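You operate a simulated robot arm through the tools that you are given. There is no shell and no other tool.

The job below is to be done with a simulated two-armed robot. You get a single attempt, and the scene is never put back.

JOB
Fill both cups on the store bench to 100 ml from the jug, then return the rest to the can.
Fine: the open blue can; close it; jug back in the steel tray. Set down upright: jug.

It is judged by the outcome, as a careful person would: the job done as asked, and still so three seconds after it is handed in. It fails if anything else is knocked over, pushed out of place, dropped, spilled or broken.

ROBOT AND FRAMES
Two 7-joint arms with two-finger parallel grippers on one trunk that stands fixed in place. Base frame: the origin is at the foot of the trunk, x ahead of it, y to its left, z up; the work surface is at about z = 900. Lengths are in mm, angles in degrees, forces in N, time in s.
The left shoulder is at [50, 161, 1198], the right one opposite. With the tool pointing down near the work surface each hand reaches from about 220 to 680 mm from the base axis, measured 20 degrees to its own side. Payload 3.43 kg a hand.
The TCP of each hand is the grasp point between the finger pads, 30 mm short of the fingertips. In the tool frame z runs along the fingers and y along their closing line. The gripper opens to 94 mm. The fingers are 28 mm wide and 10 mm thick; the gripper's body (50 by 96 mm) begins 55 mm behind the TCP.
Orientation is told as [roll, pitch, yaw] about the base's x, y, z axes, in that order, counted from this pose: with the fingers straight down and closing along the base's y, the tool's x points along the base's -x, its y along +y and its z along -z.

CONTROLS
- The arms move only by the tool nudge_tool. It takes "left_steps", "right_steps" or both (then of equal length, played together; a hand with none holds still); each is a list of rows, each a list of 7 numbers: the shift along the base's x, y, z in mm, then the turn, a rotation vector about the base's x, y, z in degrees, then the opening, from 0 (shut) to 1 (fully open). In form: [[x, y, z, rx, ry, rz, fingers], ...]. A call has 1 to 20 rows; each row is the pose to reach, as a shift and turn from the pose commanded when the call began. Each row takes 0.2 s and may step no farther than 50 mm and 8.6 degrees from the row before; otherwise, or with a gripper value out of range, the whole call is refused. Where a pose cannot be reached the arm comes as near as it can. A force on the tool above 40 N (or 10 N above the force at the start of the call, whichever is more), or a blocked arm, ends the call early, and 0.2 s more pass. The fingers move at their own pace (about 45 mm/s each) and stop on an object; they squeeze with about 34 N. The grip force told is the motor's: it shows also when the fingers shut on nothing. Time passes only in rows, and 0.2 s behind the last, so rows that repeat a pose let the fingers close. The reply holds the time, the measured pose of the TCP, the force on the tool along the base axes, the opening and the grip force, in the units named above and with some noise, with the torque about the TCP (base axes, N m) and any sound that the robot's microphone picked up.
- Cameras (640 x 400 px; columns grow to the right, rows downward): "scene" is now at [121.1, -45.8, 1364]; the picture's right is [-0.53, -0.85, 0.00], its down [-0.28, 0.17, -0.94] and it looks along [0.80, -0.50, -0.33] (base axes); focal length 214 px, centre (320, 200). "left" rides on the left gripper at [76, -14, -102] in its tool frame; the picture's right is [0.18, 0.98, 0.00], its down [-0.75, 0.14, -0.64] and it looks along [-0.63, 0.12, 0.77] (tool axes); focal length 243 px, centre (320, 200). "right" rides on the right gripper at [76, 14, -102] in its tool frame; the picture's right is [-0.18, 0.98, 0.00], its down [-0.75, -0.14, -0.64] and it looks along [-0.63, -0.12, 0.77] (tool axes); focal length 243 px, centre (320, 200). There is no depth. A picture from a camera that has moved, and an enlarged one, comes with that camera's place and axes in the base frame and with its lens. The place of the scene camera against the robot may be out by one fixed shift of up to 25 mm in any direction.
- grab_frame(camera): a new picture of that camera. The clock stands still meanwhile.
- move_column(by): slides the trunk up (or, below 0, down) by that many mm; the arms and the scene camera ride with it, the base frame stays. It gives what a move gives, with no picture.
- turn_head(pan, tilt): turns the head with the scene camera to pan (to the left, within 80 degrees either way) and tilt (down, from -29 to 69), counted from straight ahead of the robot. It gives what a move gives.
- inspect(camera, box): a new picture of the part [left, top, right, bottom] of that camera's present view, enlarged. The clock stands still meanwhile.
- close_job(): hands the job in; it is judged then, once.

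Nothing tells you positions but the pictures and the camera data. Unless the task says otherwise, let go and move clear before handing in.

The tools are called after ">>>" as a command line: name --argument value ..., lists and objects as JSON in quotes. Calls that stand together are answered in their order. nudge_tool: Moves the arms, as the interface text tells. Its arguments: {"type":"object","properties":{"left_steps":{"type":"array"},"right_steps":{"type":"array"}},"required":[]} The other tools are called the same way: move_column (by) slides the trunk up or down; turn_head (pan, tilt) turns the head that bears the scene camera; grab_frame (camera) takes a picture; inspect (camera, box) takes an enlarged picture of a part of a camera's view; close_job () hands the job in.

At the start:

```text
time_s: 0.0
left_tcp_pos: [343.8, -49.5, 1300.0]
left_orientation: [-0.1, 0.0, 0.2]
left_ft_force: [0.2, -1.0, -0.4]
left_torque: [0.0, -0.03, 0.0]
left_width: 94.1
left_grasp_force: 0.1
right_tcp_pos: [347.6, -448.3, 1299.6]
right_orientation: [0.0, 0.1, 0.0]
right_ft_force: [-0.3, -0.1, -0.2]
right_torque: [0.01, -0.02, 0.02]
right_width: 94.0
right_grasp_force: 0.0
trunk travel left (down, up): [-225.0, 42.0]
head pan, tilt: [-31.7, 19.3]
```

scene: 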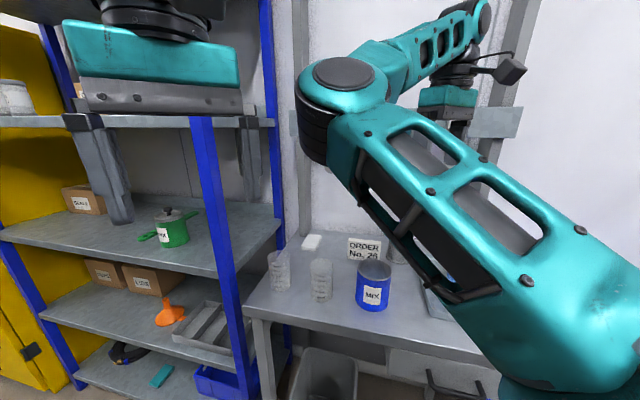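
right: 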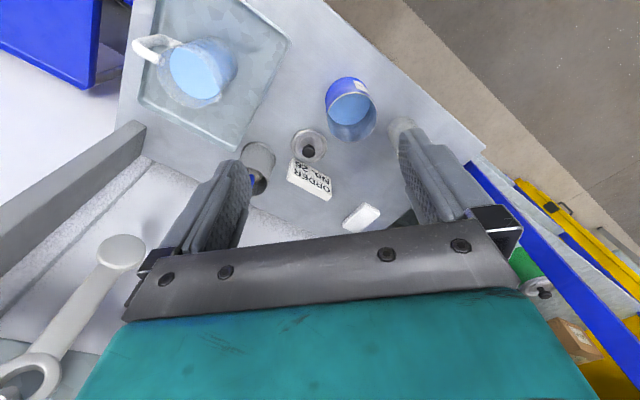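
left: 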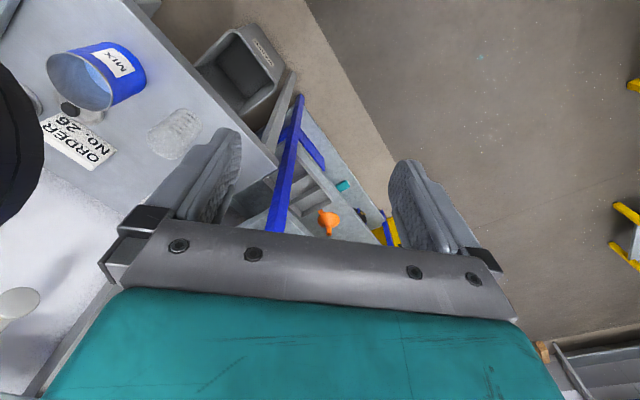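

I see a bench with a blue open can marked MIX, two clear cups, a lid-like object, an order card and a jug in a steel tray to the right. First I'll look around more closely before moving.

>>> turn_head --pan -50 --tilt 40

>>> inspect --camera "right" --box '[120, 0, 480, 240]'

>>> grab_frame --camera "scene"

```text
time_s: 0.8
left_tcp_pos: [342.1, -49.9, 1299.1]
left_orientation: [-0.2, 0.0, 0.1]
left_ft_force: [-0.4, -0.3, -0.1]
left_torque: [-0.01, 0.03, 0.01]
left_width: 94.2
left_grasp_force: 0.0
right_tcp_pos: [348.4, -448.2, 1300.3]
right_orientation: [0.0, 0.0, 0.1]
right_ft_force: [0.7, 0.2, -0.3]
right_torque: [-0.01, -0.01, -0.02]
right_width: 94.1
right_grasp_force: 0.2
trunk travel left (down, up): [-225.0, 42.0]
head pan, tilt: [-50.0, 40.0]
```

```text
1.67 times, centred on (300, 120) of right
camera zoom: at [271.3, -432.1, 1402.6], right [0.18, 0.98, 0.0], down [0.75, -0.14, 0.64], along [0.63, -0.12, -0.77], focal length 404 px, centre (353, 333)
```

zoom: 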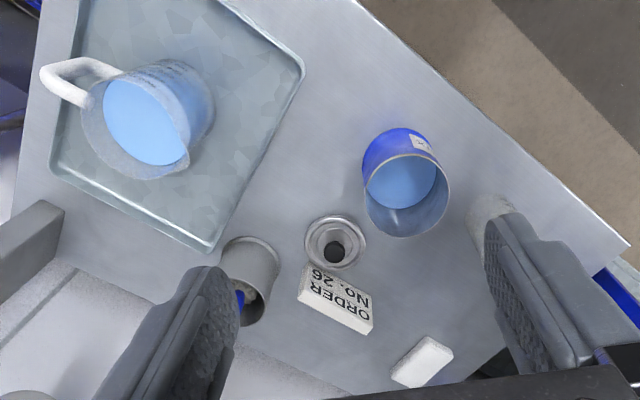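

```text
taken
camera scene: at [96.5, -61.9, 1331.5], right [-0.77, -0.64, 0.0], down [-0.41, 0.49, -0.77], along [0.49, -0.59, -0.64], focal length 214 px, centre (320, 200)
```

scene: 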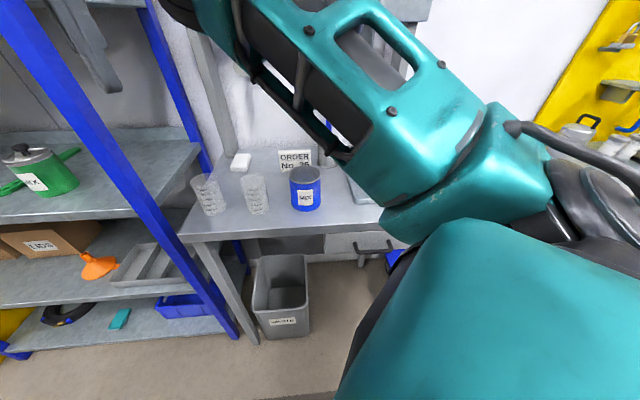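

The bench has the can, two clear cups, a loose lid with a knob, a card and a jug with liquid in a steel tray farther right. I'll look with the head farther right and enlarge details.

>>> turn_head --pan -75 --tilt 35

>>> grab_frame --camera "scene"

>>> inspect --camera "left" --box '[0, 0, 260, 200]'

>>> inspect --camera "right" --box '[120, 10, 280, 130]'

>>> grab_frame --camera "right"

```text
time_s: 1.7
left_tcp_pos: [343.0, -50.0, 1298.8]
left_orientation: [-0.1, 0.0, 0.1]
left_ft_force: [-0.4, 1.1, 0.1]
left_torque: [0.0, -0.01, 0.03]
left_width: 93.9
left_grasp_force: 0.0
right_tcp_pos: [346.6, -447.7, 1299.5]
right_orientation: [0.1, 0.0, 0.0]
right_ft_force: [0.0, -0.7, 0.2]
right_torque: [0.02, 0.01, 0.03]
right_width: 94.0
right_grasp_force: 0.0
trunk travel left (down, up): [-225.0, 42.0]
head pan, tilt: [-75.0, 35.0]
```

```text
taken
camera scene: at [64.7, -81.9, 1339.0], right [-0.97, -0.26, 0.0], down [-0.15, 0.55, -0.82], along [0.21, -0.79, -0.57], focal length 214 px, centre (320, 200)
```

scene: 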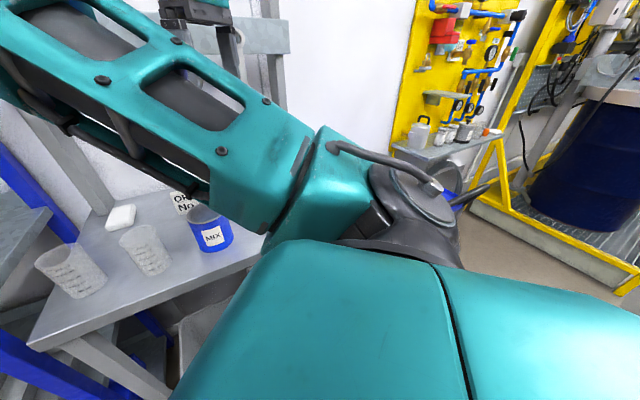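

```text
2.00 times, centred on (130, 100) of left
camera zoom: at [267.6, -64.3, 1401.4], right [-0.19, 0.98, 0.0], down [0.75, 0.14, 0.64], along [0.63, 0.12, -0.77], focal length 485 px, centre (700, 400)
```

zoom: 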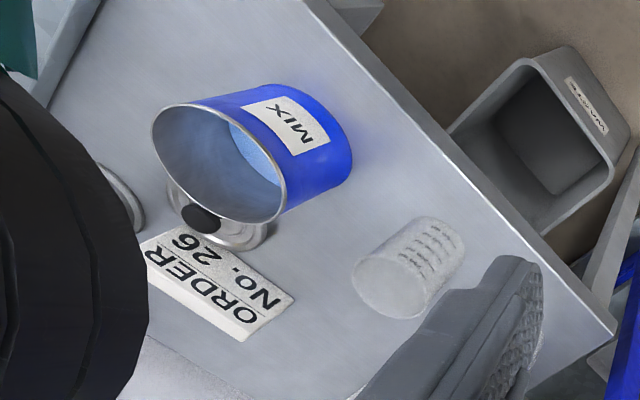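

```text
3.33 times, centred on (200, 70) of right
camera zoom: at [271.3, -432.1, 1402.6], right [0.18, 0.98, 0.0], down [0.75, -0.14, 0.64], along [0.63, -0.12, -0.77], focal length 809 px, centre (720, 633)
```

zoom: 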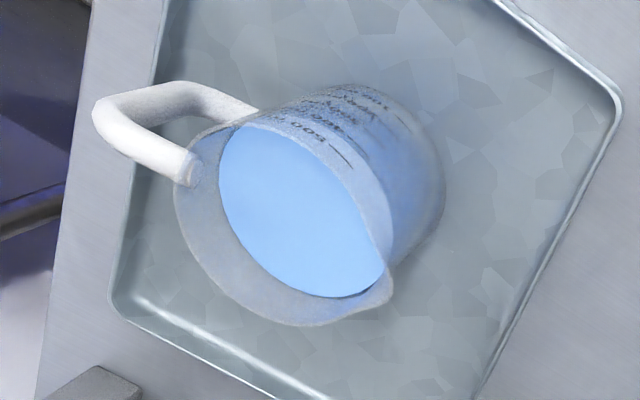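

```text
taken
camera right: at [271.3, -432.1, 1402.6], right [0.18, 0.98, 0.0], down [0.75, -0.14, 0.64], along [0.63, -0.12, -0.77], focal length 243 px, centre (320, 200)
```

right: 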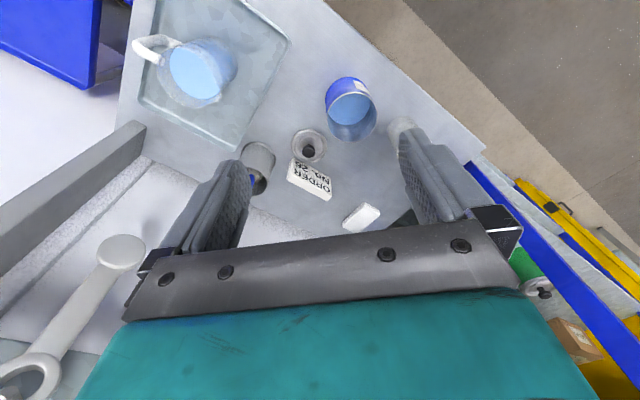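

The jug (about 80 mm wide, handle toward −x−y, spout toward +x+y) sits near [324, −634]; can near [440, −410]; cups near [525, −308] and [627, −224]. I'll zoom in on cups, lid and the surroundings to settle sizes.

>>> turn_head --pan -35 --tilt 30

>>> grab_frame --camera "scene"

>>> inspect --camera "scene" --box '[230, 150, 430, 300]'

>>> inspect --camera "right" --box '[230, 70, 410, 200]'

```text
time_s: 2.8
left_tcp_pos: [344.3, -49.3, 1300.2]
left_orientation: [-0.2, 0.1, 0.0]
left_ft_force: [-0.2, 0.4, 0.0]
left_torque: [0.02, 0.03, 0.01]
left_width: 94.1
left_grasp_force: 0.0
right_tcp_pos: [348.3, -449.1, 1300.0]
right_orientation: [-0.1, 0.0, 0.1]
right_ft_force: [-0.4, -0.6, 0.0]
right_torque: [0.01, 0.01, -0.01]
right_width: 93.7
right_grasp_force: 0.1
trunk travel left (down, up): [-225.0, 42.0]
head pan, tilt: [-35.0, 30.0]
```

```text
taken
camera scene: at [115.8, -48.8, 1346.8], right [-0.57, -0.82, 0.0], down [-0.41, 0.29, -0.87], along [0.71, -0.5, -0.5], focal length 214 px, centre (320, 200)
```

scene: 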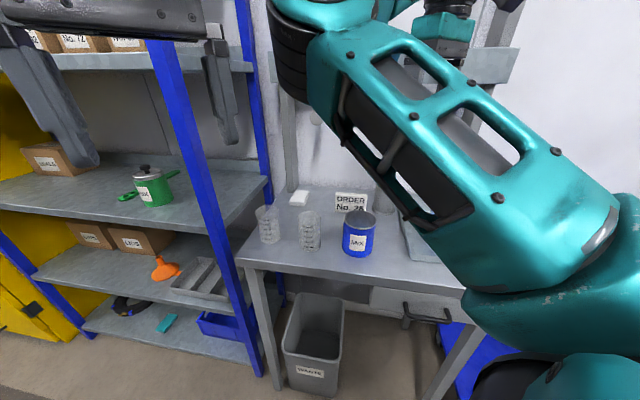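

```text
2.67 times, centred on (330, 225) of scene
camera zoom: at [115.8, -48.8, 1346.8], right [-0.57, -0.82, 0.0], down [-0.41, 0.29, -0.87], along [0.71, -0.5, -0.5], focal length 572 px, centre (293, 133)
```

zoom: 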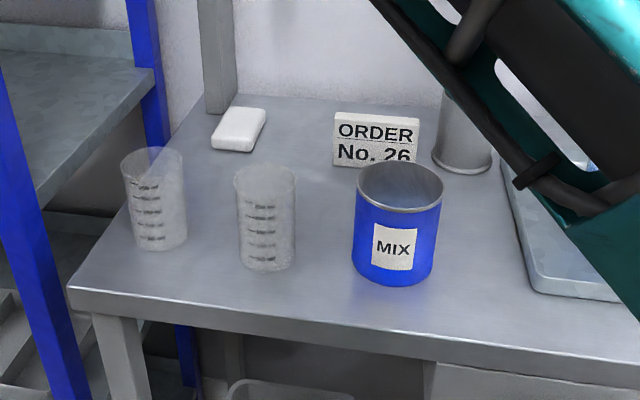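

```text
3.08 times, centred on (320, 135) of right
camera zoom: at [271.3, -432.1, 1402.6], right [0.18, 0.98, 0.0], down [0.75, -0.14, 0.64], along [0.63, -0.12, -0.77], focal length 746 px, centre (320, 400)
```

zoom: 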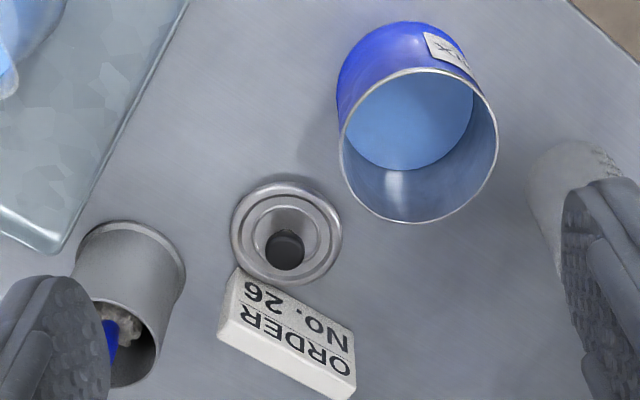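

The can's rim is about 86 mm wide and the steel lid with a black knob (about 82 mm) lies near [520, −505]. Next I bring the right hand high above the jug, turned 45° so its closing line crosses the handle line, to measure the jug.

>>> nudge_tool --right_steps '[[-4, -31, 0, 0, 0, 7.5, 1], [-8, -62, 0, 0, 0, 15, 1], [-12, -93, 0, 0, 0, 22.5, 1], [-16, -124, 0, 0, 0, 30, 1], [-20, -155, 0, 0, 0, 37.5, 1], [-24, -186, 0, 0, 0, 45, 1]]'

>>> grab_frame --camera "right"

>>> grab_frame --camera "scene"

```text
time_s: 4.2
left_tcp_pos: [344.1, -50.1, 1298.6]
left_orientation: [0.0, -0.1, 0.1]
left_ft_force: [-0.3, -0.3, -0.2]
left_torque: [0.02, 0.01, 0.03]
left_width: 94.2
left_grasp_force: 0.0
right_tcp_pos: [321.4, -635.4, 1299.6]
right_orientation: [0.0, -0.2, 45.3]
right_ft_force: [0.0, -0.8, 0.4]
right_torque: [0.02, -0.01, -0.03]
right_width: 94.2
right_grasp_force: 0.1
trunk travel left (down, up): [-225.0, 42.0]
head pan, tilt: [-35.0, 30.0]
```

```text
taken
camera right: at [257.7, -677.4, 1402.6], right [-0.57, 0.82, 0.0], down [0.63, 0.43, 0.64], along [0.53, 0.36, -0.77], focal length 243 px, centre (320, 200)
```

right: 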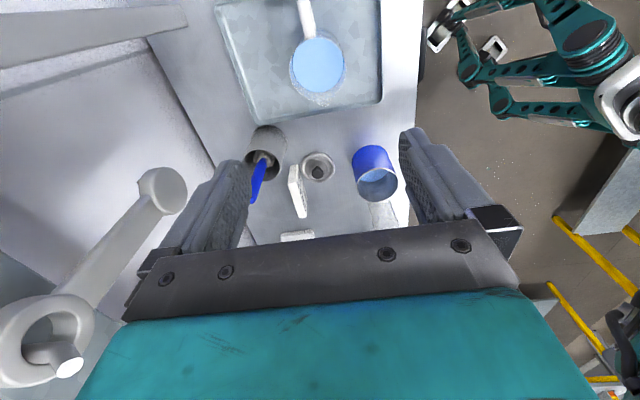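

```text
taken
camera scene: at [115.4, -49.5, 1346.8], right [-0.57, -0.82, 0.0], down [-0.41, 0.29, -0.87], along [0.71, -0.5, -0.5], focal length 214 px, centre (320, 200)
```

scene: 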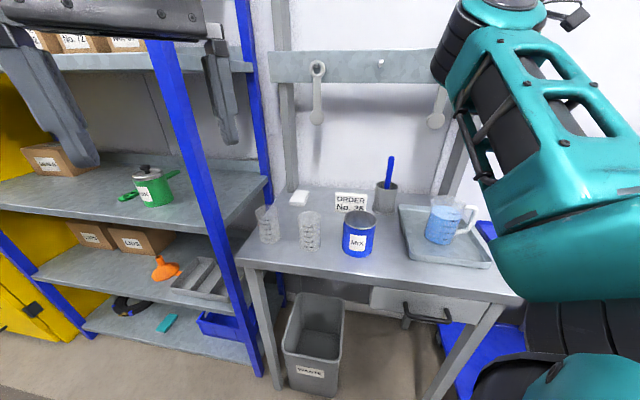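

Now the scene camera sees the whole bench: jug in the tray at right, pen mug, card, can, two cups, with a hook rail behind. I'll zoom in on the jug and on the cups.

>>> inspect --camera "scene" --box '[390, 180, 500, 270]'

>>> inspect --camera "scene" --box '[245, 190, 395, 265]'

>>> inspect --camera "right" --box '[230, 0, 430, 130]'

>>> inspect --camera "right" --box '[230, 110, 430, 240]'

```text
4.44 times, centred on (445, 225) of scene
camera zoom: at [115.4, -49.5, 1346.8], right [-0.57, -0.82, 0.0], down [-0.41, 0.29, -0.87], along [0.71, -0.5, -0.5], focal length 953 px, centre (-236, 89)
```

zoom: 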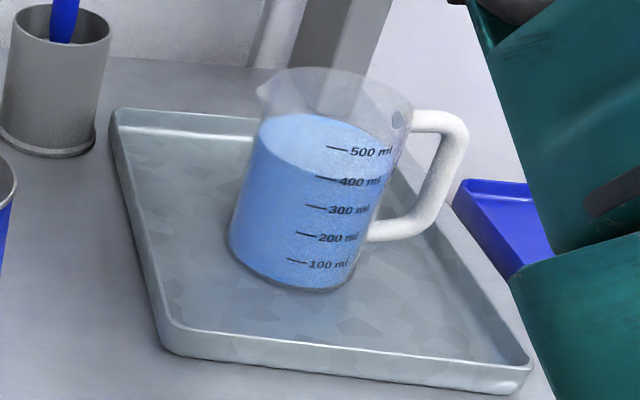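

```text
4.27 times, centred on (320, 228) of scene
camera zoom: at [115.4, -49.5, 1346.8], right [-0.57, -0.82, 0.0], down [-0.41, 0.29, -0.87], along [0.71, -0.5, -0.5], focal length 915 px, centre (320, 83)
```

zoom: 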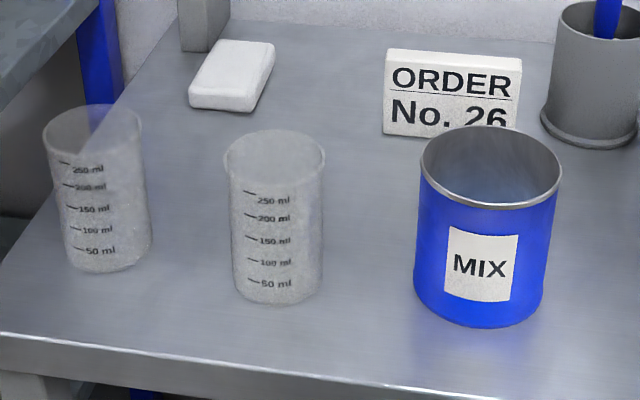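

```text
3.08 times, centred on (330, 65) of right
camera zoom: at [257.7, -677.4, 1402.6], right [-0.57, 0.82, 0.0], down [0.63, 0.43, 0.64], along [0.53, 0.36, -0.77], focal length 746 px, centre (289, 615)
```

zoom: 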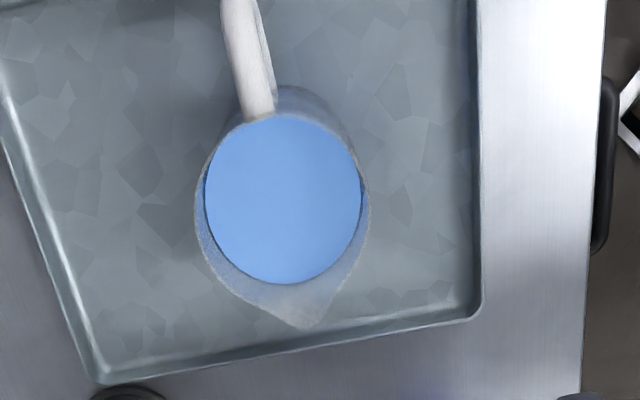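

```text
3.08 times, centred on (330, 175) of right
camera zoom: at [257.7, -677.4, 1402.6], right [-0.57, 0.82, 0.0], down [0.63, 0.43, 0.64], along [0.53, 0.36, -0.77], focal length 746 px, centre (289, 277)
```

zoom: 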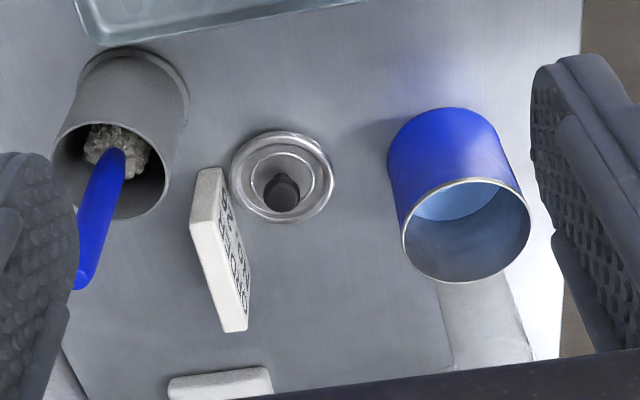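

The jug rim centre triangulates to about [323, −636, 1019] (about 80 mm wide), the can to [436.5, −407, 995] and the lid to [519, −503]; the cups are marked 50–250 ml. Before grasping I'll try the pouring region with the empty hand to check reach and measure the cups, and I'll move the left hand aside.

>>> nudge_tool --right_steps '[[11.3, 28.8, -3.6, 0, 0, -7.86, 1], [22.7, 57.6, -7.1, 0, 0, -15.7, 1], [34, 86.4, -10.7, 0, 0, -23.6, 1], [45.4, 115.1, -14.3, 0, 0, -31.4, 1], [56.8, 143.9, -17.9, 0, 0, -39.3, 1], [68.1, 172.7, -21.4, 0, 0, -47.1, 1], [79.5, 201.5, -25, 0, 0, -55, 1], [90.9, 230.3, -28.6, 0, 0, -62.9, 1], [102.2, 259.1, -32.1, 0, 0, -70.7, 1], [113.6, 287.9, -35.7, 0, 0, -78.6, 1], [124.9, 316.6, -39.3, 0, 0, -86.4, 1], [136.3, 345.4, -42.9, 0, 0, -94.3, 1], [147.6, 374.2, -46.4, 0, 0, -102.1, 1], [159, 403, -50, 0, 0, -110, 1]]' --left_steps '[[-5, 20, 0, 0, 0, 0, 1], [-10, 40, 0, 0, 0, 0, 1], [-15, 60, 0, 0, 0, 0, 1], [-20, 80, 0, 0, 0, 0, 1], [-25, 100, 0, 0, 0, 0, 1], [-30, 120, 0, 0, 0, 0, 1], [-35, 140, 0, 0, 0, 0, 1], [-40, 160, 0, 0, 0, 0, 1], [-45, 180, 0, 0, 0, 0, 1], [-50, 200, 0, 0, 0, 0, 1], [-55, 220, 0, 0, 0, 0, 1], [-60, 240, 0, 0, 0, 0, 1], [-65, 260, 0, 0, 0, 0, 1], [-70, 280, 0, 0, 0, 0, 1]]'

>>> grab_frame --camera "right"

>>> grab_frame --camera "scene"

```text
time_s: 7.2
left_tcp_pos: [272.3, 231.3, 1298.5]
left_orientation: [-0.2, -0.1, 0.0]
left_ft_force: [-0.3, -0.3, 0.4]
left_torque: [0.01, -0.02, -0.01]
left_width: 94.4
left_grasp_force: 0.0
right_tcp_pos: [421.7, -366.6, 1226.1]
right_orientation: [0.1, -0.2, -64.6]
right_ft_force: [0.5, -0.3, 0.0]
right_torque: [-0.01, 0.01, 0.03]
right_width: 93.6
right_grasp_force: 0.1
right hand out of reach, approached as far as the arm can: row 10, 11, 12, 13, 14
trunk travel left (down, up): [-225.0, 42.0]
head pan, tilt: [-35.0, 30.0]
```

```text
taken
camera right: at [401.0, -289.8, 1330.0], right [0.97, 0.25, 0.0], down [0.19, -0.74, 0.64], along [0.16, -0.62, -0.76], focal length 243 px, centre (320, 200)
```

right: 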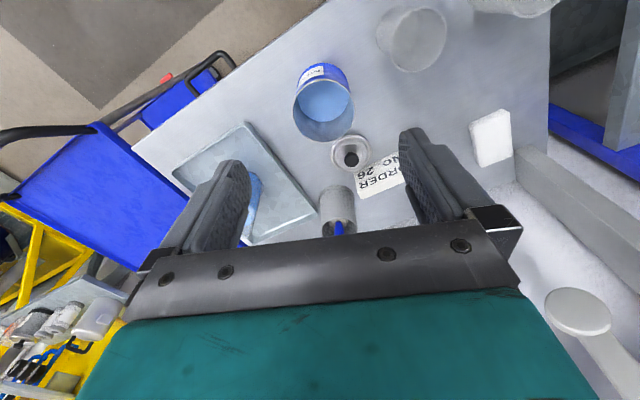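

```text
taken
camera scene: at [115.8, -48.0, 1346.9], right [-0.57, -0.82, 0.0], down [-0.41, 0.29, -0.87], along [0.71, -0.5, -0.5], focal length 214 px, centre (320, 200)
```

scene: 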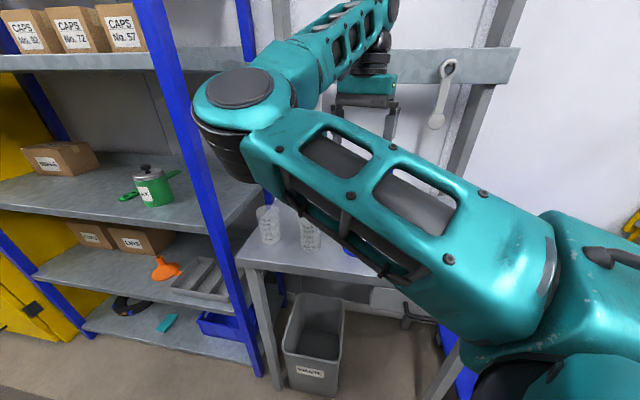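

At yaw −65 the arm runs out of reach (elbow swings left), so I'll turn back to about yaw −15 and see how far the hand gets with that orientation.

>>> nudge_tool --right_steps '[[0, 0, 0, 0, 0, 8, 1], [0, 0, 0, 0, 0, 16, 1], [0, 0, 0, 0, 0, 24, 1], [0, 0, 0, 0, 0, 32, 1], [0, 0, 0, 0, 0, 40, 1], [0, 0, 0, 0, 0, 50, 1]]'

>>> grab_frame --camera "scene"

```text
refused: row 6 steps farther than a row can; nothing moved
```

```text
taken
camera scene: at [115.8, -48.0, 1346.9], right [-0.57, -0.82, 0.0], down [-0.41, 0.29, -0.87], along [0.71, -0.5, -0.5], focal length 214 px, centre (320, 200)
```

scene: 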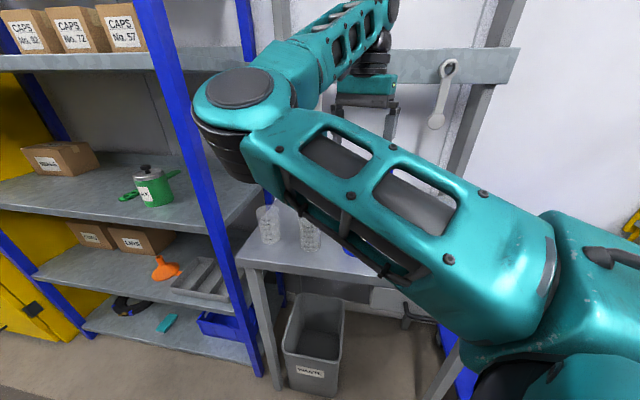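

One row stepped too far; I'll repeat it with smaller turns.

>>> nudge_tool --right_steps '[[0, 0, 0, 0, 0, 8, 1], [0, 0, 0, 0, 0, 16, 1], [0, 0, 0, 0, 0, 24, 1], [0, 0, 0, 0, 0, 32, 1], [0, 0, 0, 0, 0, 40, 1], [0, 0, 0, 0, 0, 48, 1]]'

>>> grab_frame --camera "scene"

>>> grab_frame --camera "right"

```text
time_s: 8.6
left_tcp_pos: [273.2, 230.4, 1299.6]
left_orientation: [-0.1, 0.0, 0.1]
left_ft_force: [-0.1, -0.5, -0.7]
left_torque: [-0.03, 0.0, 0.0]
left_width: 94.0
left_grasp_force: 0.0
right_tcp_pos: [423.2, -370.7, 1227.2]
right_orientation: [-0.1, 0.0, -16.8]
right_ft_force: [-0.7, 0.0, -0.6]
right_torque: [0.0, 0.0, 0.02]
right_width: 93.9
right_grasp_force: 0.0
trunk travel left (down, up): [-225.0, 42.0]
head pan, tilt: [-35.0, 30.0]
```

```text
taken
camera scene: at [115.9, -48.7, 1346.8], right [-0.57, -0.82, 0.0], down [-0.41, 0.29, -0.87], along [0.71, -0.5, -0.5], focal length 214 px, centre (320, 200)
```

scene: 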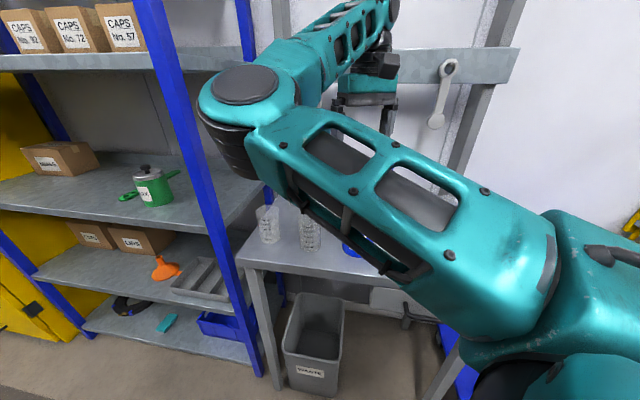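

```text
taken
camera right: at [354.1, -333.9, 1331.2], right [0.46, 0.89, 0.0], down [0.68, -0.35, 0.64], along [0.57, -0.3, -0.77], focal length 243 px, centre (320, 200)
```

right: 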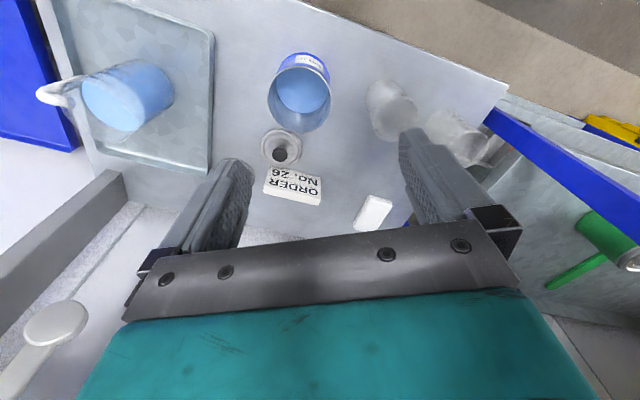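

The arm settles at yaw −17; from here I'll zoom in on the cups, the can and lid for a second triangulation.

>>> inspect --camera "right" --box '[350, 60, 510, 180]'

>>> inspect --camera "right" --box '[240, 40, 400, 160]'

>>> inspect --camera "right" --box '[200, 100, 360, 220]'

```text
3.33 times, centred on (430, 120) of right
camera zoom: at [354.1, -333.9, 1331.2], right [0.46, 0.89, 0.0], down [0.68, -0.35, 0.64], along [0.57, -0.3, -0.77], focal length 809 px, centre (-47, 467)
```

zoom: 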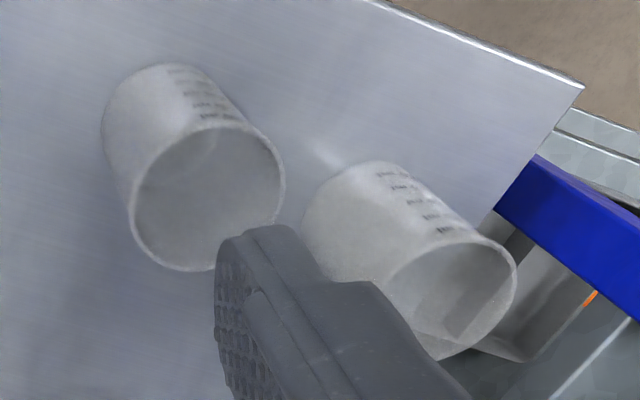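

```text
3.33 times, centred on (320, 100) of right
camera zoom: at [354.1, -333.9, 1331.2], right [0.46, 0.89, 0.0], down [0.68, -0.35, 0.64], along [0.57, -0.3, -0.77], focal length 809 px, centre (320, 533)
```

zoom: 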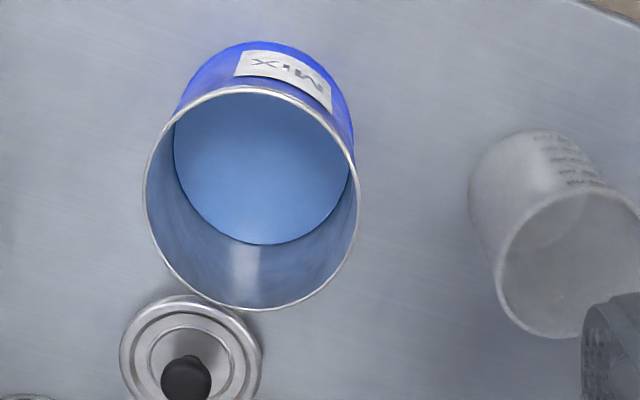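

```text
3.33 times, centred on (280, 160) of right
camera zoom: at [354.1, -333.9, 1331.2], right [0.46, 0.89, 0.0], down [0.68, -0.35, 0.64], along [0.57, -0.3, -0.77], focal length 809 px, centre (453, 333)
```

zoom: 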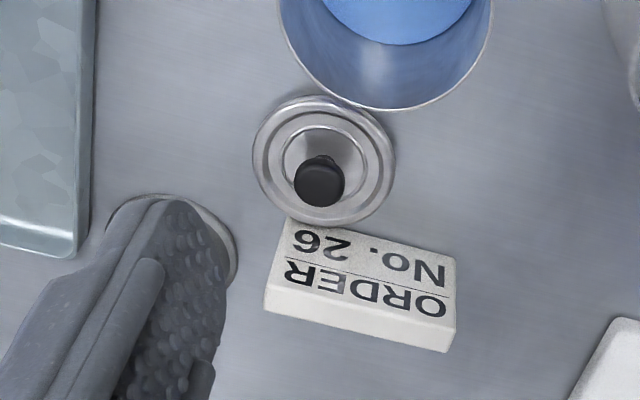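

Cups are at about [517, −299] and [612, −214], rims near z ≈ 1000. I'll now test the pouring pose for the far cup with the empty hand at a safe height.

>>> nudge_tool --right_steps '[[20, 26, -18, 0, 0, 2.8, 1], [40, 52, -36, 0, 0, 5.6, 1], [60, 78, -54, 0, 0, 8.4, 1], [80, 105, -72, 0, 0, 11.2, 1], [100, 131, -90, 0, 0, 14, 1], [118, 157, -107, 0, 0, 16.8, 1]]'

>>> grab_frame --camera "scene"

```text
time_s: 10.0
left_tcp_pos: [273.2, 229.2, 1298.6]
left_orientation: [-0.2, -0.1, 0.1]
left_ft_force: [-0.7, -0.1, 0.8]
left_torque: [0.02, -0.01, 0.01]
left_width: 94.1
left_grasp_force: 0.1
right_tcp_pos: [578.6, -236.0, 1122.1]
right_orientation: [-0.1, 0.1, -0.2]
right_ft_force: [0.2, -0.2, 0.2]
right_torque: [0.01, -0.02, 0.01]
right_width: 93.9
right_grasp_force: 0.2
right hand out of reach, approached as far as the arm can: row 1, 2, 3, 4, 5, 6
trunk travel left (down, up): [-225.0, 42.0]
head pan, tilt: [-35.0, 30.0]
```

```text
taken
camera scene: at [115.7, -48.7, 1346.8], right [-0.57, -0.82, 0.0], down [-0.41, 0.29, -0.87], along [0.71, -0.5, -0.5], focal length 214 px, centre (320, 200)
```

scene: 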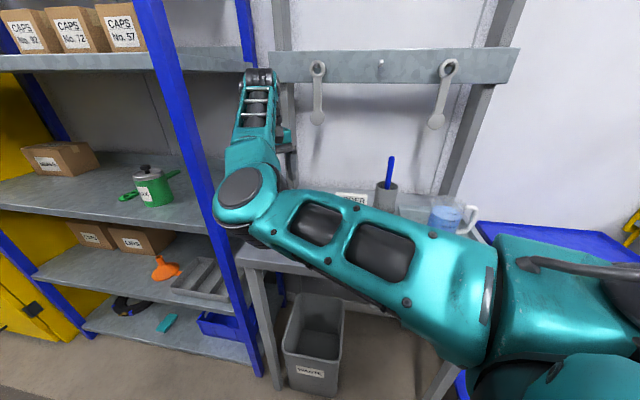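

The arm stopped about 40 mm off the asked point; I'll probe whether the wanted point is reachable from here with a small move lower and back.

>>> nudge_tool --right_steps '[[-19, 11, -15, 0, 0, 0, 1], [-38, 22, -30, 0, 0, 0, 1]]'

>>> grab_frame --camera "right"

```text
time_s: 10.6
left_tcp_pos: [273.6, 231.5, 1299.6]
left_orientation: [-0.1, 0.0, 0.0]
left_ft_force: [1.2, -0.7, 0.2]
left_torque: [0.02, -0.01, -0.03]
left_width: 94.0
left_grasp_force: 0.0
right_tcp_pos: [579.8, -230.7, 1085.6]
right_orientation: [0.0, 0.0, -0.2]
right_ft_force: [0.0, 0.4, 0.0]
right_torque: [0.0, 0.0, -0.05]
right_width: 94.2
right_grasp_force: 0.1
right hand out of reach, approached as far as the arm can: row 1, 2
trunk travel left (down, up): [-225.0, 42.0]
head pan, tilt: [-35.0, 30.0]
```

```text
taken
camera right: at [502.4, -214.9, 1189.2], right [0.19, 0.98, 0.0], down [0.75, -0.14, 0.64], along [0.63, -0.12, -0.77], focal length 243 px, centre (320, 200)
```

right: 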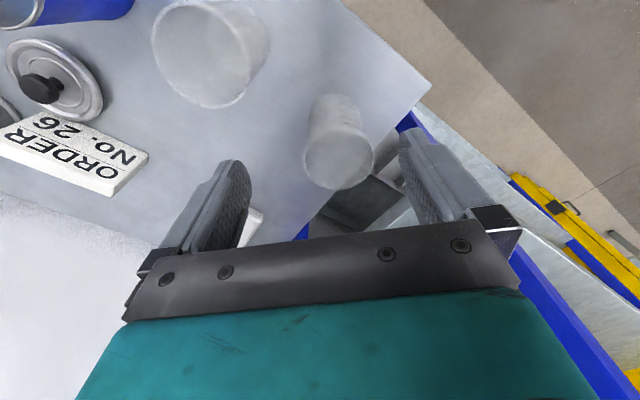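

The present elbow posture (swung to the left) limits how close to the body the hand can come here. I'll back out and approach from nearer the robot to see if the arm takes a better elbow posture.

>>> nudge_tool --right_steps '[[0, -10, 30, 0, 0, 0, 1], [-20, -30, 60, 0, 0, 0, 1], [-50, -60, 65, 0, 0, 0, 1], [-80, -95, 65, 0, 0, 0, 1], [-110, -130, 65, 0, 0, 0, 1], [-140, -160, 65, 0, 0, 0, 1], [-170, -180, 65, 0, 0, 0, 1], [-200, -195, 65, 0, 0, 0, 1], [-230, -205, 65, 0, 0, 0, 1], [-260, -205, 65, 0, 0, 0, 1], [-290, -195, 65, 0, 0, 0, 1], [-310, -165, 65, 0, 0, 0, 1]]'

>>> grab_frame --camera "scene"

```text
time_s: 13.2
left_tcp_pos: [273.2, 231.5, 1298.7]
left_orientation: [-0.1, 0.0, 0.2]
left_ft_force: [0.9, 0.6, 0.7]
left_torque: [0.01, -0.01, 0.01]
left_width: 94.2
left_grasp_force: 0.0
right_tcp_pos: [268.8, -392.1, 1153.0]
right_orientation: [0.0, 0.1, -0.1]
right_ft_force: [-0.4, -0.7, -0.8]
right_torque: [-0.02, 0.01, 0.02]
right_width: 93.9
right_grasp_force: 0.1
right hand out of reach, approached as far as the arm can: row 3, 4
trunk travel left (down, up): [-225.0, 42.0]
head pan, tilt: [-35.0, 30.0]
```

```text
taken
camera scene: at [115.7, -48.0, 1346.9], right [-0.57, -0.82, 0.0], down [-0.41, 0.29, -0.87], along [0.71, -0.5, -0.5], focal length 214 px, centre (320, 200)
```

scene: 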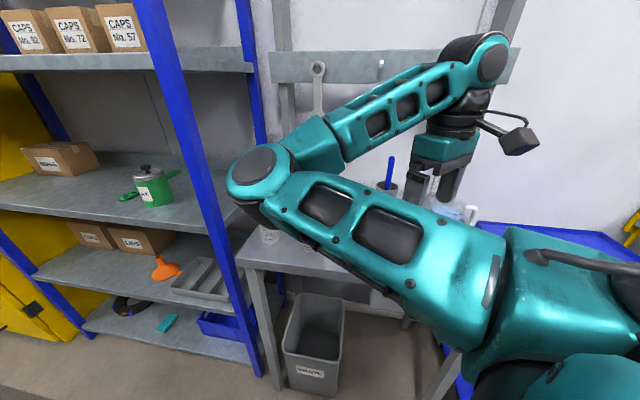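

The hand can reach the jug side freely, but near the cups the wrist must stay forward. I'll test tilted (pouring-like) poses at yaw 0 near the cups with the empty hand.

>>> nudge_tool --right_steps '[[20, 5, 0, 0, 7, 0, 1], [45, 15, 0, 0, 14, 0, 1], [75, 30, 0, 0, 21, 0, 1], [105, 45, 0, 0, 28, 0, 1], [140, 65, -10, 0, 30, 0, 1], [178, 93, -30, 0, 30, 0, 1]]'

>>> grab_frame --camera "scene"

>>> grab_frame --camera "right"

```text
refused: row 6 steps farther than a row can; nothing moved
```

```text
taken
camera scene: at [115.7, -48.0, 1346.9], right [-0.57, -0.82, 0.0], down [-0.41, 0.29, -0.87], along [0.71, -0.5, -0.5], focal length 214 px, centre (320, 200)
```

scene: 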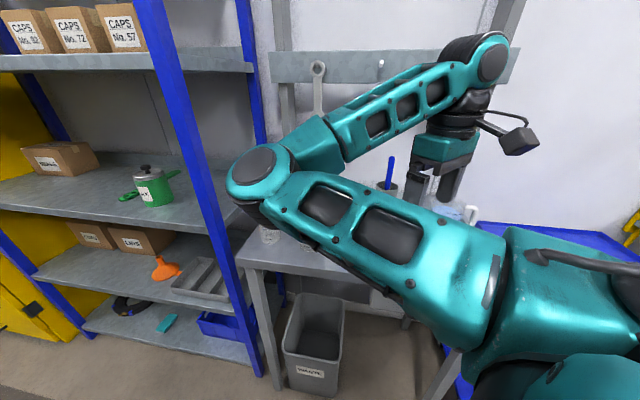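

```text
taken
camera right: at [192.6, -376.0, 1255.0], right [0.19, 0.98, 0.0], down [0.75, -0.14, 0.64], along [0.63, -0.12, -0.77], focal length 243 px, centre (320, 200)
```

right: 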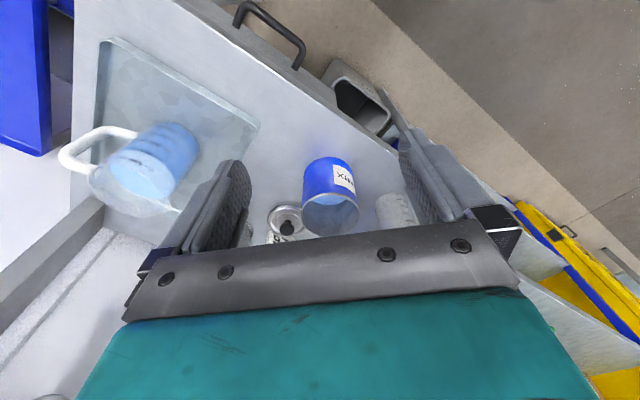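

I'll resend with smaller steps, and read the jug level from this angle.

>>> inspect --camera "right" --box '[50, 90, 230, 240]'

>>> nudge_tool --right_steps '[[20, 5, 0, 0, 7, 0, 1], [45, 15, 0, 0, 14, 0, 1], [75, 30, 0, 0, 21, 0, 1], [105, 45, 0, 0, 28, 0, 1], [140, 65, -10, 0, 30, 0, 1], [160, 80, -20, 0, 30, 0, 1], [178, 93, -30, 0, 30, 0, 1]]'

>>> grab_frame --camera "scene"

```text
2.67 times, centred on (140, 165) of right
camera zoom: at [192.6, -376.0, 1255.0], right [0.19, 0.98, 0.0], down [0.75, -0.14, 0.64], along [0.63, -0.12, -0.77], focal length 647 px, centre (800, 293)
```

zoom: 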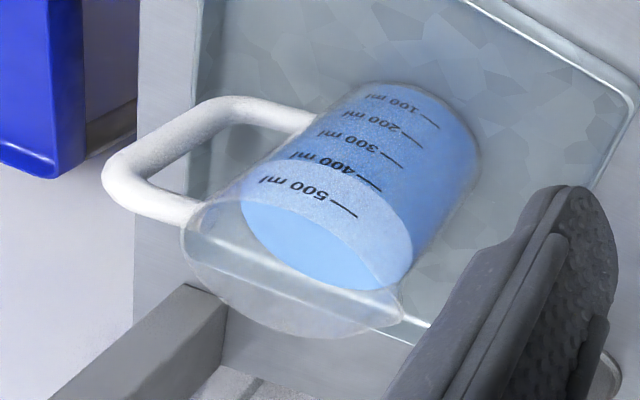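

```text
time_s: 14.8
left_tcp_pos: [271.7, 229.9, 1299.8]
left_orientation: [0.1, 0.0, 0.1]
left_ft_force: [-0.2, 0.2, 0.9]
left_torque: [0.01, -0.04, 0.0]
left_width: 93.9
left_grasp_force: 0.1
right_tcp_pos: [449.0, -301.0, 1122.1]
right_orientation: [-0.3, 29.8, -0.2]
right_ft_force: [-0.1, 0.0, 0.5]
right_torque: [0.0, -0.07, 0.01]
right_width: 93.9
right_grasp_force: 0.1
right hand out of reach, approached as far as the arm can: row 2, 3, 4, 5
trunk travel left (down, up): [-225.0, 42.0]
head pan, tilt: [-35.0, 30.0]
```

```text
taken
camera scene: at [114.7, -49.5, 1346.9], right [-0.57, -0.82, 0.0], down [-0.41, 0.29, -0.87], along [0.71, -0.5, -0.5], focal length 214 px, centre (320, 200)
```

scene: 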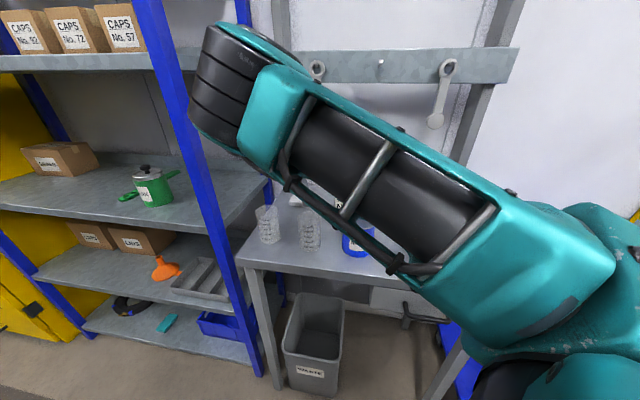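

The arm has now swivelled to an elbow-up posture and reached [449, −301] tilted 30°. The jug reads about 440 ml. I'll test whether upright is reachable here from this posture.

>>> nudge_tool --right_steps '[[0, 0, 0, 0, -8, 0, 1], [0, 0, 0, 0, -16, 0, 1], [0, 0, 0, 0, -24, 0, 1], [0, 0, 0, 0, -30, 0, 1]]'

>>> grab_frame --camera "scene"

```text
time_s: 15.8
left_tcp_pos: [272.0, 229.7, 1298.7]
left_orientation: [-0.1, 0.0, 0.1]
left_ft_force: [0.4, 0.5, -0.4]
left_torque: [0.0, 0.0, -0.01]
left_width: 93.8
left_grasp_force: 0.1
right_tcp_pos: [448.4, -303.0, 1121.4]
right_orientation: [0.3, -0.2, -0.6]
right_ft_force: [0.3, 0.0, -0.2]
right_torque: [0.03, 0.01, -0.02]
right_width: 94.1
right_grasp_force: 0.0
trunk travel left (down, up): [-225.0, 42.0]
head pan, tilt: [-35.0, 30.0]
```

```text
taken
camera scene: at [115.7, -48.6, 1346.8], right [-0.57, -0.82, 0.0], down [-0.41, 0.29, -0.87], along [0.71, -0.5, -0.5], focal length 214 px, centre (320, 200)
```

scene: 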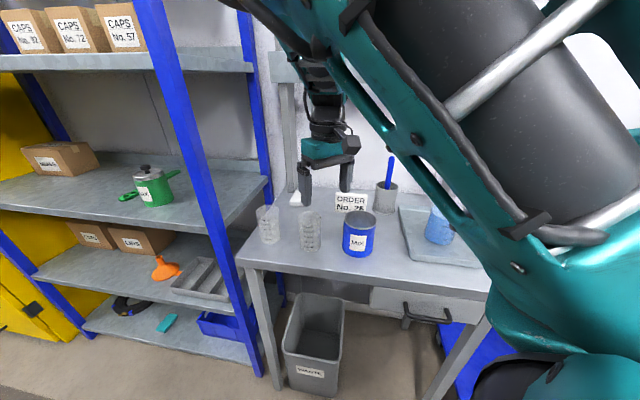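

Now the elbow is up, upright works here, and the cups are in clear view. I'll test turning the hand to yaw −50 in this posture.

>>> nudge_tool --right_steps '[[0, 5, 0, 0, 0, -8, 1], [0, 10, 0, 0, 0, -16, 1], [0, 15, 0, 0, 0, -24, 1], [0, 20, 0, 0, 0, -32, 1], [0, 25, 0, 0, 0, -40, 1], [0, 30, 0, 0, 0, -48, 1]]'

>>> grab_frame --camera "scene"

```text
time_s: 17.2
left_tcp_pos: [274.8, 230.5, 1297.5]
left_orientation: [-0.1, 0.0, 0.1]
left_ft_force: [-0.3, 0.4, -0.1]
left_torque: [-0.01, -0.04, 0.02]
left_width: 94.0
left_grasp_force: 0.2
right_tcp_pos: [432.6, -337.3, 1102.9]
right_orientation: [1.2, 0.7, -48.4]
right_ft_force: [-0.2, -0.3, -0.1]
right_torque: [0.04, 0.0, -0.02]
right_width: 93.8
right_grasp_force: 0.0
right hand out of reach, approached as far as the arm can: row 5, 6
trunk travel left (down, up): [-225.0, 42.0]
head pan, tilt: [-35.0, 30.0]
```

```text
taken
camera scene: at [116.0, -48.7, 1346.8], right [-0.57, -0.82, 0.0], down [-0.41, 0.29, -0.87], along [0.71, -0.5, -0.5], focal length 214 px, centre (320, 200)
```

scene: 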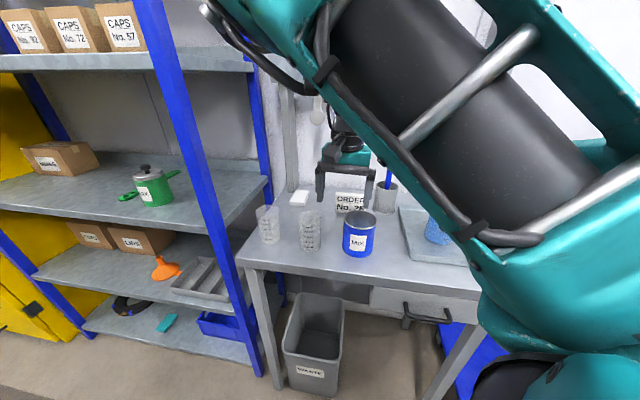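

Yaw past about −35 is limited, so I'll use yaw near −10 for the cups. Testing the far cup's pose upright and then tilted.

>>> nudge_tool --right_steps '[[10, 15, 5, 0, 0, 8, 1], [25, 35, 10, 0, 0, 16, 1], [45, 60, 10, 0, 0, 24, 1], [70, 85, 10, 0, 0, 32, 1], [90, 110, 10, 0, 0, 38, 1], [110, 132, 10, 0, 0, 38, 1]]'

>>> grab_frame --camera "scene"

```text
time_s: 18.6
left_tcp_pos: [273.1, 230.6, 1299.0]
left_orientation: [-0.1, 0.0, 0.1]
left_ft_force: [0.2, 0.8, 0.1]
left_torque: [0.0, 0.01, 0.01]
left_width: 94.2
left_grasp_force: 0.1
right_tcp_pos: [546.7, -209.4, 1114.3]
right_orientation: [0.6, 0.3, -10.8]
right_ft_force: [-0.6, 0.5, 0.0]
right_torque: [-0.02, 0.04, -0.01]
right_width: 93.9
right_grasp_force: 0.0
right hand out of reach, approached as far as the arm can: row 5, 6
trunk travel left (down, up): [-225.0, 42.0]
head pan, tilt: [-35.0, 30.0]
```

```text
taken
camera scene: at [116.2, -48.3, 1346.7], right [-0.57, -0.82, 0.0], down [-0.41, 0.29, -0.87], along [0.71, -0.5, -0.5], focal length 214 px, centre (320, 200)
```

scene: 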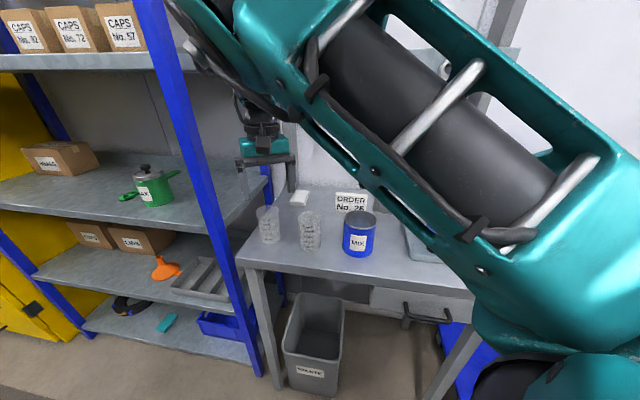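

Upright near the far cup is reachable within 5 mm. Now the tilt test to about 50° there.

>>> nudge_tool --right_steps '[[0, 0, 0, 1.4, 7.9, 0, 1], [0, 0, 0, 2.8, 15.8, 0, 1], [0, 0, 0, 4.2, 23.6, 0, 1], [0, 0, 0, 5.6, 31.5, 0, 1], [0, 0, 0, 6.9, 39.4, 0, 1], [0, 0, 0, 8.7, 47.3, 0, 1]]'

>>> grab_frame --camera "scene"

>>> grab_frame --camera "right"

```text
time_s: 20.0
left_tcp_pos: [271.6, 230.4, 1299.0]
left_orientation: [-0.1, 0.0, 0.1]
left_ft_force: [-0.2, -0.9, -1.1]
left_torque: [-0.02, 0.01, 0.06]
left_width: 94.1
left_grasp_force: 0.1
right_tcp_pos: [460.6, -214.6, 1076.7]
right_orientation: [0.1, 47.5, -10.1]
right_ft_force: [-0.4, -0.4, -0.7]
right_torque: [-0.03, -0.01, 0.05]
right_width: 93.7
right_grasp_force: 0.0
right hand out of reach, approached as far as the arm can: row 4, 5, 6
trunk travel left (down, up): [-225.0, 42.0]
head pan, tilt: [-35.0, 30.0]
```

```text
taken
camera scene: at [116.0, -48.3, 1346.8], right [-0.57, -0.82, 0.0], down [-0.41, 0.29, -0.87], along [0.71, -0.5, -0.5], focal length 214 px, centre (320, 200)
```

scene: 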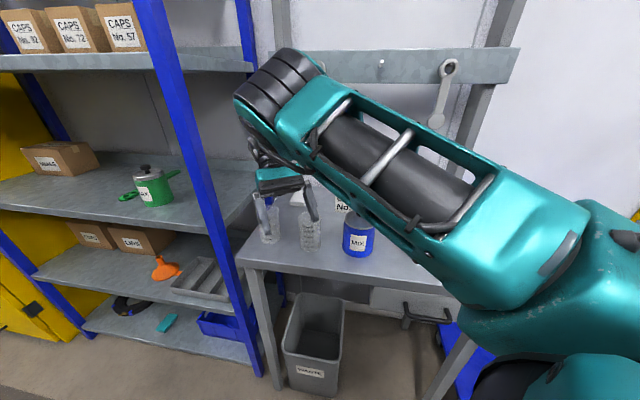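

```text
taken
camera right: at [486.1, -203.3, 1201.6], right [0.3, 0.95, -0.13], down [0.94, -0.31, -0.12], along [-0.16, -0.09, -0.98], focal length 243 px, centre (320, 200)
```

right: 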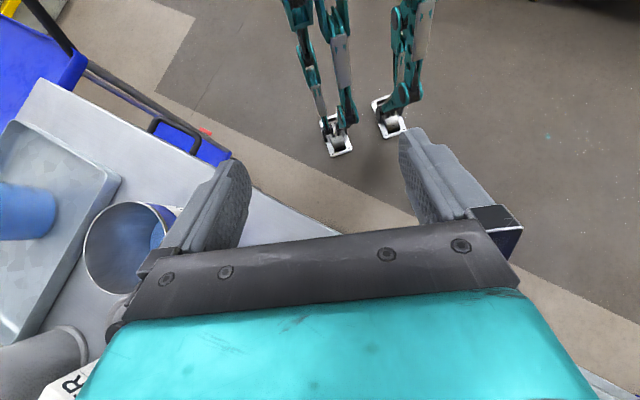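

Pouring forward (yaw −10) hits a wrist limit beyond about 30°, so pouring sideways toward +y (yaw near 110) should suit the wrist better and also clears the neighbours. I'll untilt and test that yaw.

>>> nudge_tool --right_steps '[[0, -20, 10, -1.4, -7.9, 0, 1], [10, -40, 20, -2.8, -15.8, 0, 1], [20, -60, 30, -4.2, -23.6, 0, 1], [30, -80, 35, -5.6, -31.5, 0, 1], [50, -100, 35, -6.9, -39.4, 0, 1], [70, -115, 35, -8.5, -46.8, 0, 1], [90, -125, 35, -8.5, -46.8, 0, 1]]'

>>> nudge_tool --right_steps '[[0, 0, 0, 0, 0, 8.5, 1], [0, 0, 0, 0, 0, 17, 1], [0, 0, 0, 0, 0, 25.5, 1], [0, 0, 0, 0, 0, 34, 1], [0, 0, 0, 0, 0, 42.5, 1], [0, 0, 0, 0, 0, 51, 1], [0, 0, 0, 0, 0, 59.5, 1], [0, 0, 0, 0, 0, 68, 1], [0, 0, 0, 0, 0, 76.5, 1], [0, 0, 0, 0, 0, 85, 1], [0, 0, 0, 0, 0, 93.5, 1], [0, 0, 0, 0, 0, 102, 1], [0, 0, 0, 0, 0, 110.5, 1], [0, 0, 0, 0, 0, 119, 1]]'

>>> grab_frame --camera "scene"

>>> grab_frame --camera "right"

```text
time_s: 21.6
left_tcp_pos: [273.3, 229.9, 1298.5]
left_orientation: [0.0, -0.1, 0.2]
left_ft_force: [-0.2, -0.4, 0.0]
left_torque: [0.01, -0.02, 0.02]
left_width: 93.7
left_grasp_force: 0.0
right_tcp_pos: [552.5, -339.2, 1110.2]
right_orientation: [0.1, 0.6, -10.1]
right_ft_force: [0.2, -0.7, 0.2]
right_torque: [0.01, 0.02, 0.02]
right_width: 94.0
right_grasp_force: 0.0
trunk travel left (down, up): [-225.0, 42.0]
head pan, tilt: [-35.0, 30.0]
```

```text
time_s: 24.6
left_tcp_pos: [273.0, 231.2, 1298.6]
left_orientation: [0.0, 0.0, 0.1]
left_ft_force: [-0.4, 0.1, -0.1]
left_torque: [0.04, 0.02, 0.0]
left_width: 93.8
left_grasp_force: 0.1
right_tcp_pos: [551.3, -339.4, 1107.6]
right_orientation: [0.1, 0.5, 108.9]
right_ft_force: [0.3, 0.4, 0.1]
right_torque: [-0.01, -0.01, -0.01]
right_width: 94.2
right_grasp_force: 0.0
trunk travel left (down, up): [-225.0, 42.0]
head pan, tilt: [-35.0, 30.0]
```

```text
taken
camera scene: at [115.9, -48.7, 1346.8], right [-0.57, -0.82, 0.0], down [-0.41, 0.29, -0.87], along [0.71, -0.5, -0.5], focal length 214 px, centre (320, 200)
```

scene: 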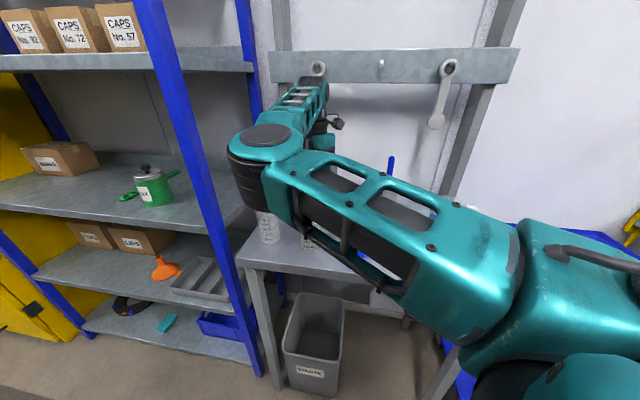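

```text
taken
camera right: at [562.0, -413.8, 1211.7], right [-0.99, -0.15, 0.0], down [-0.11, 0.76, 0.63], along [-0.09, 0.63, -0.77], focal length 243 px, centre (320, 200)
```

right: 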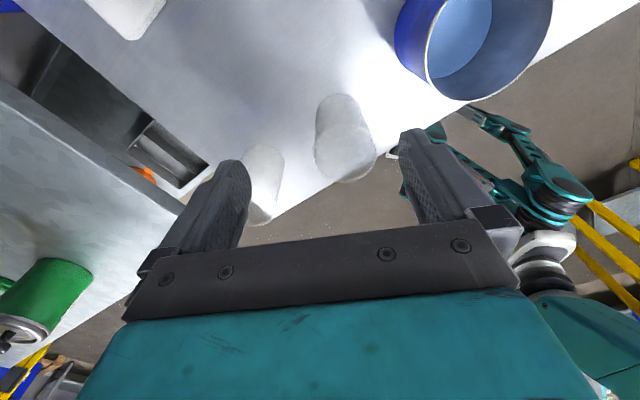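

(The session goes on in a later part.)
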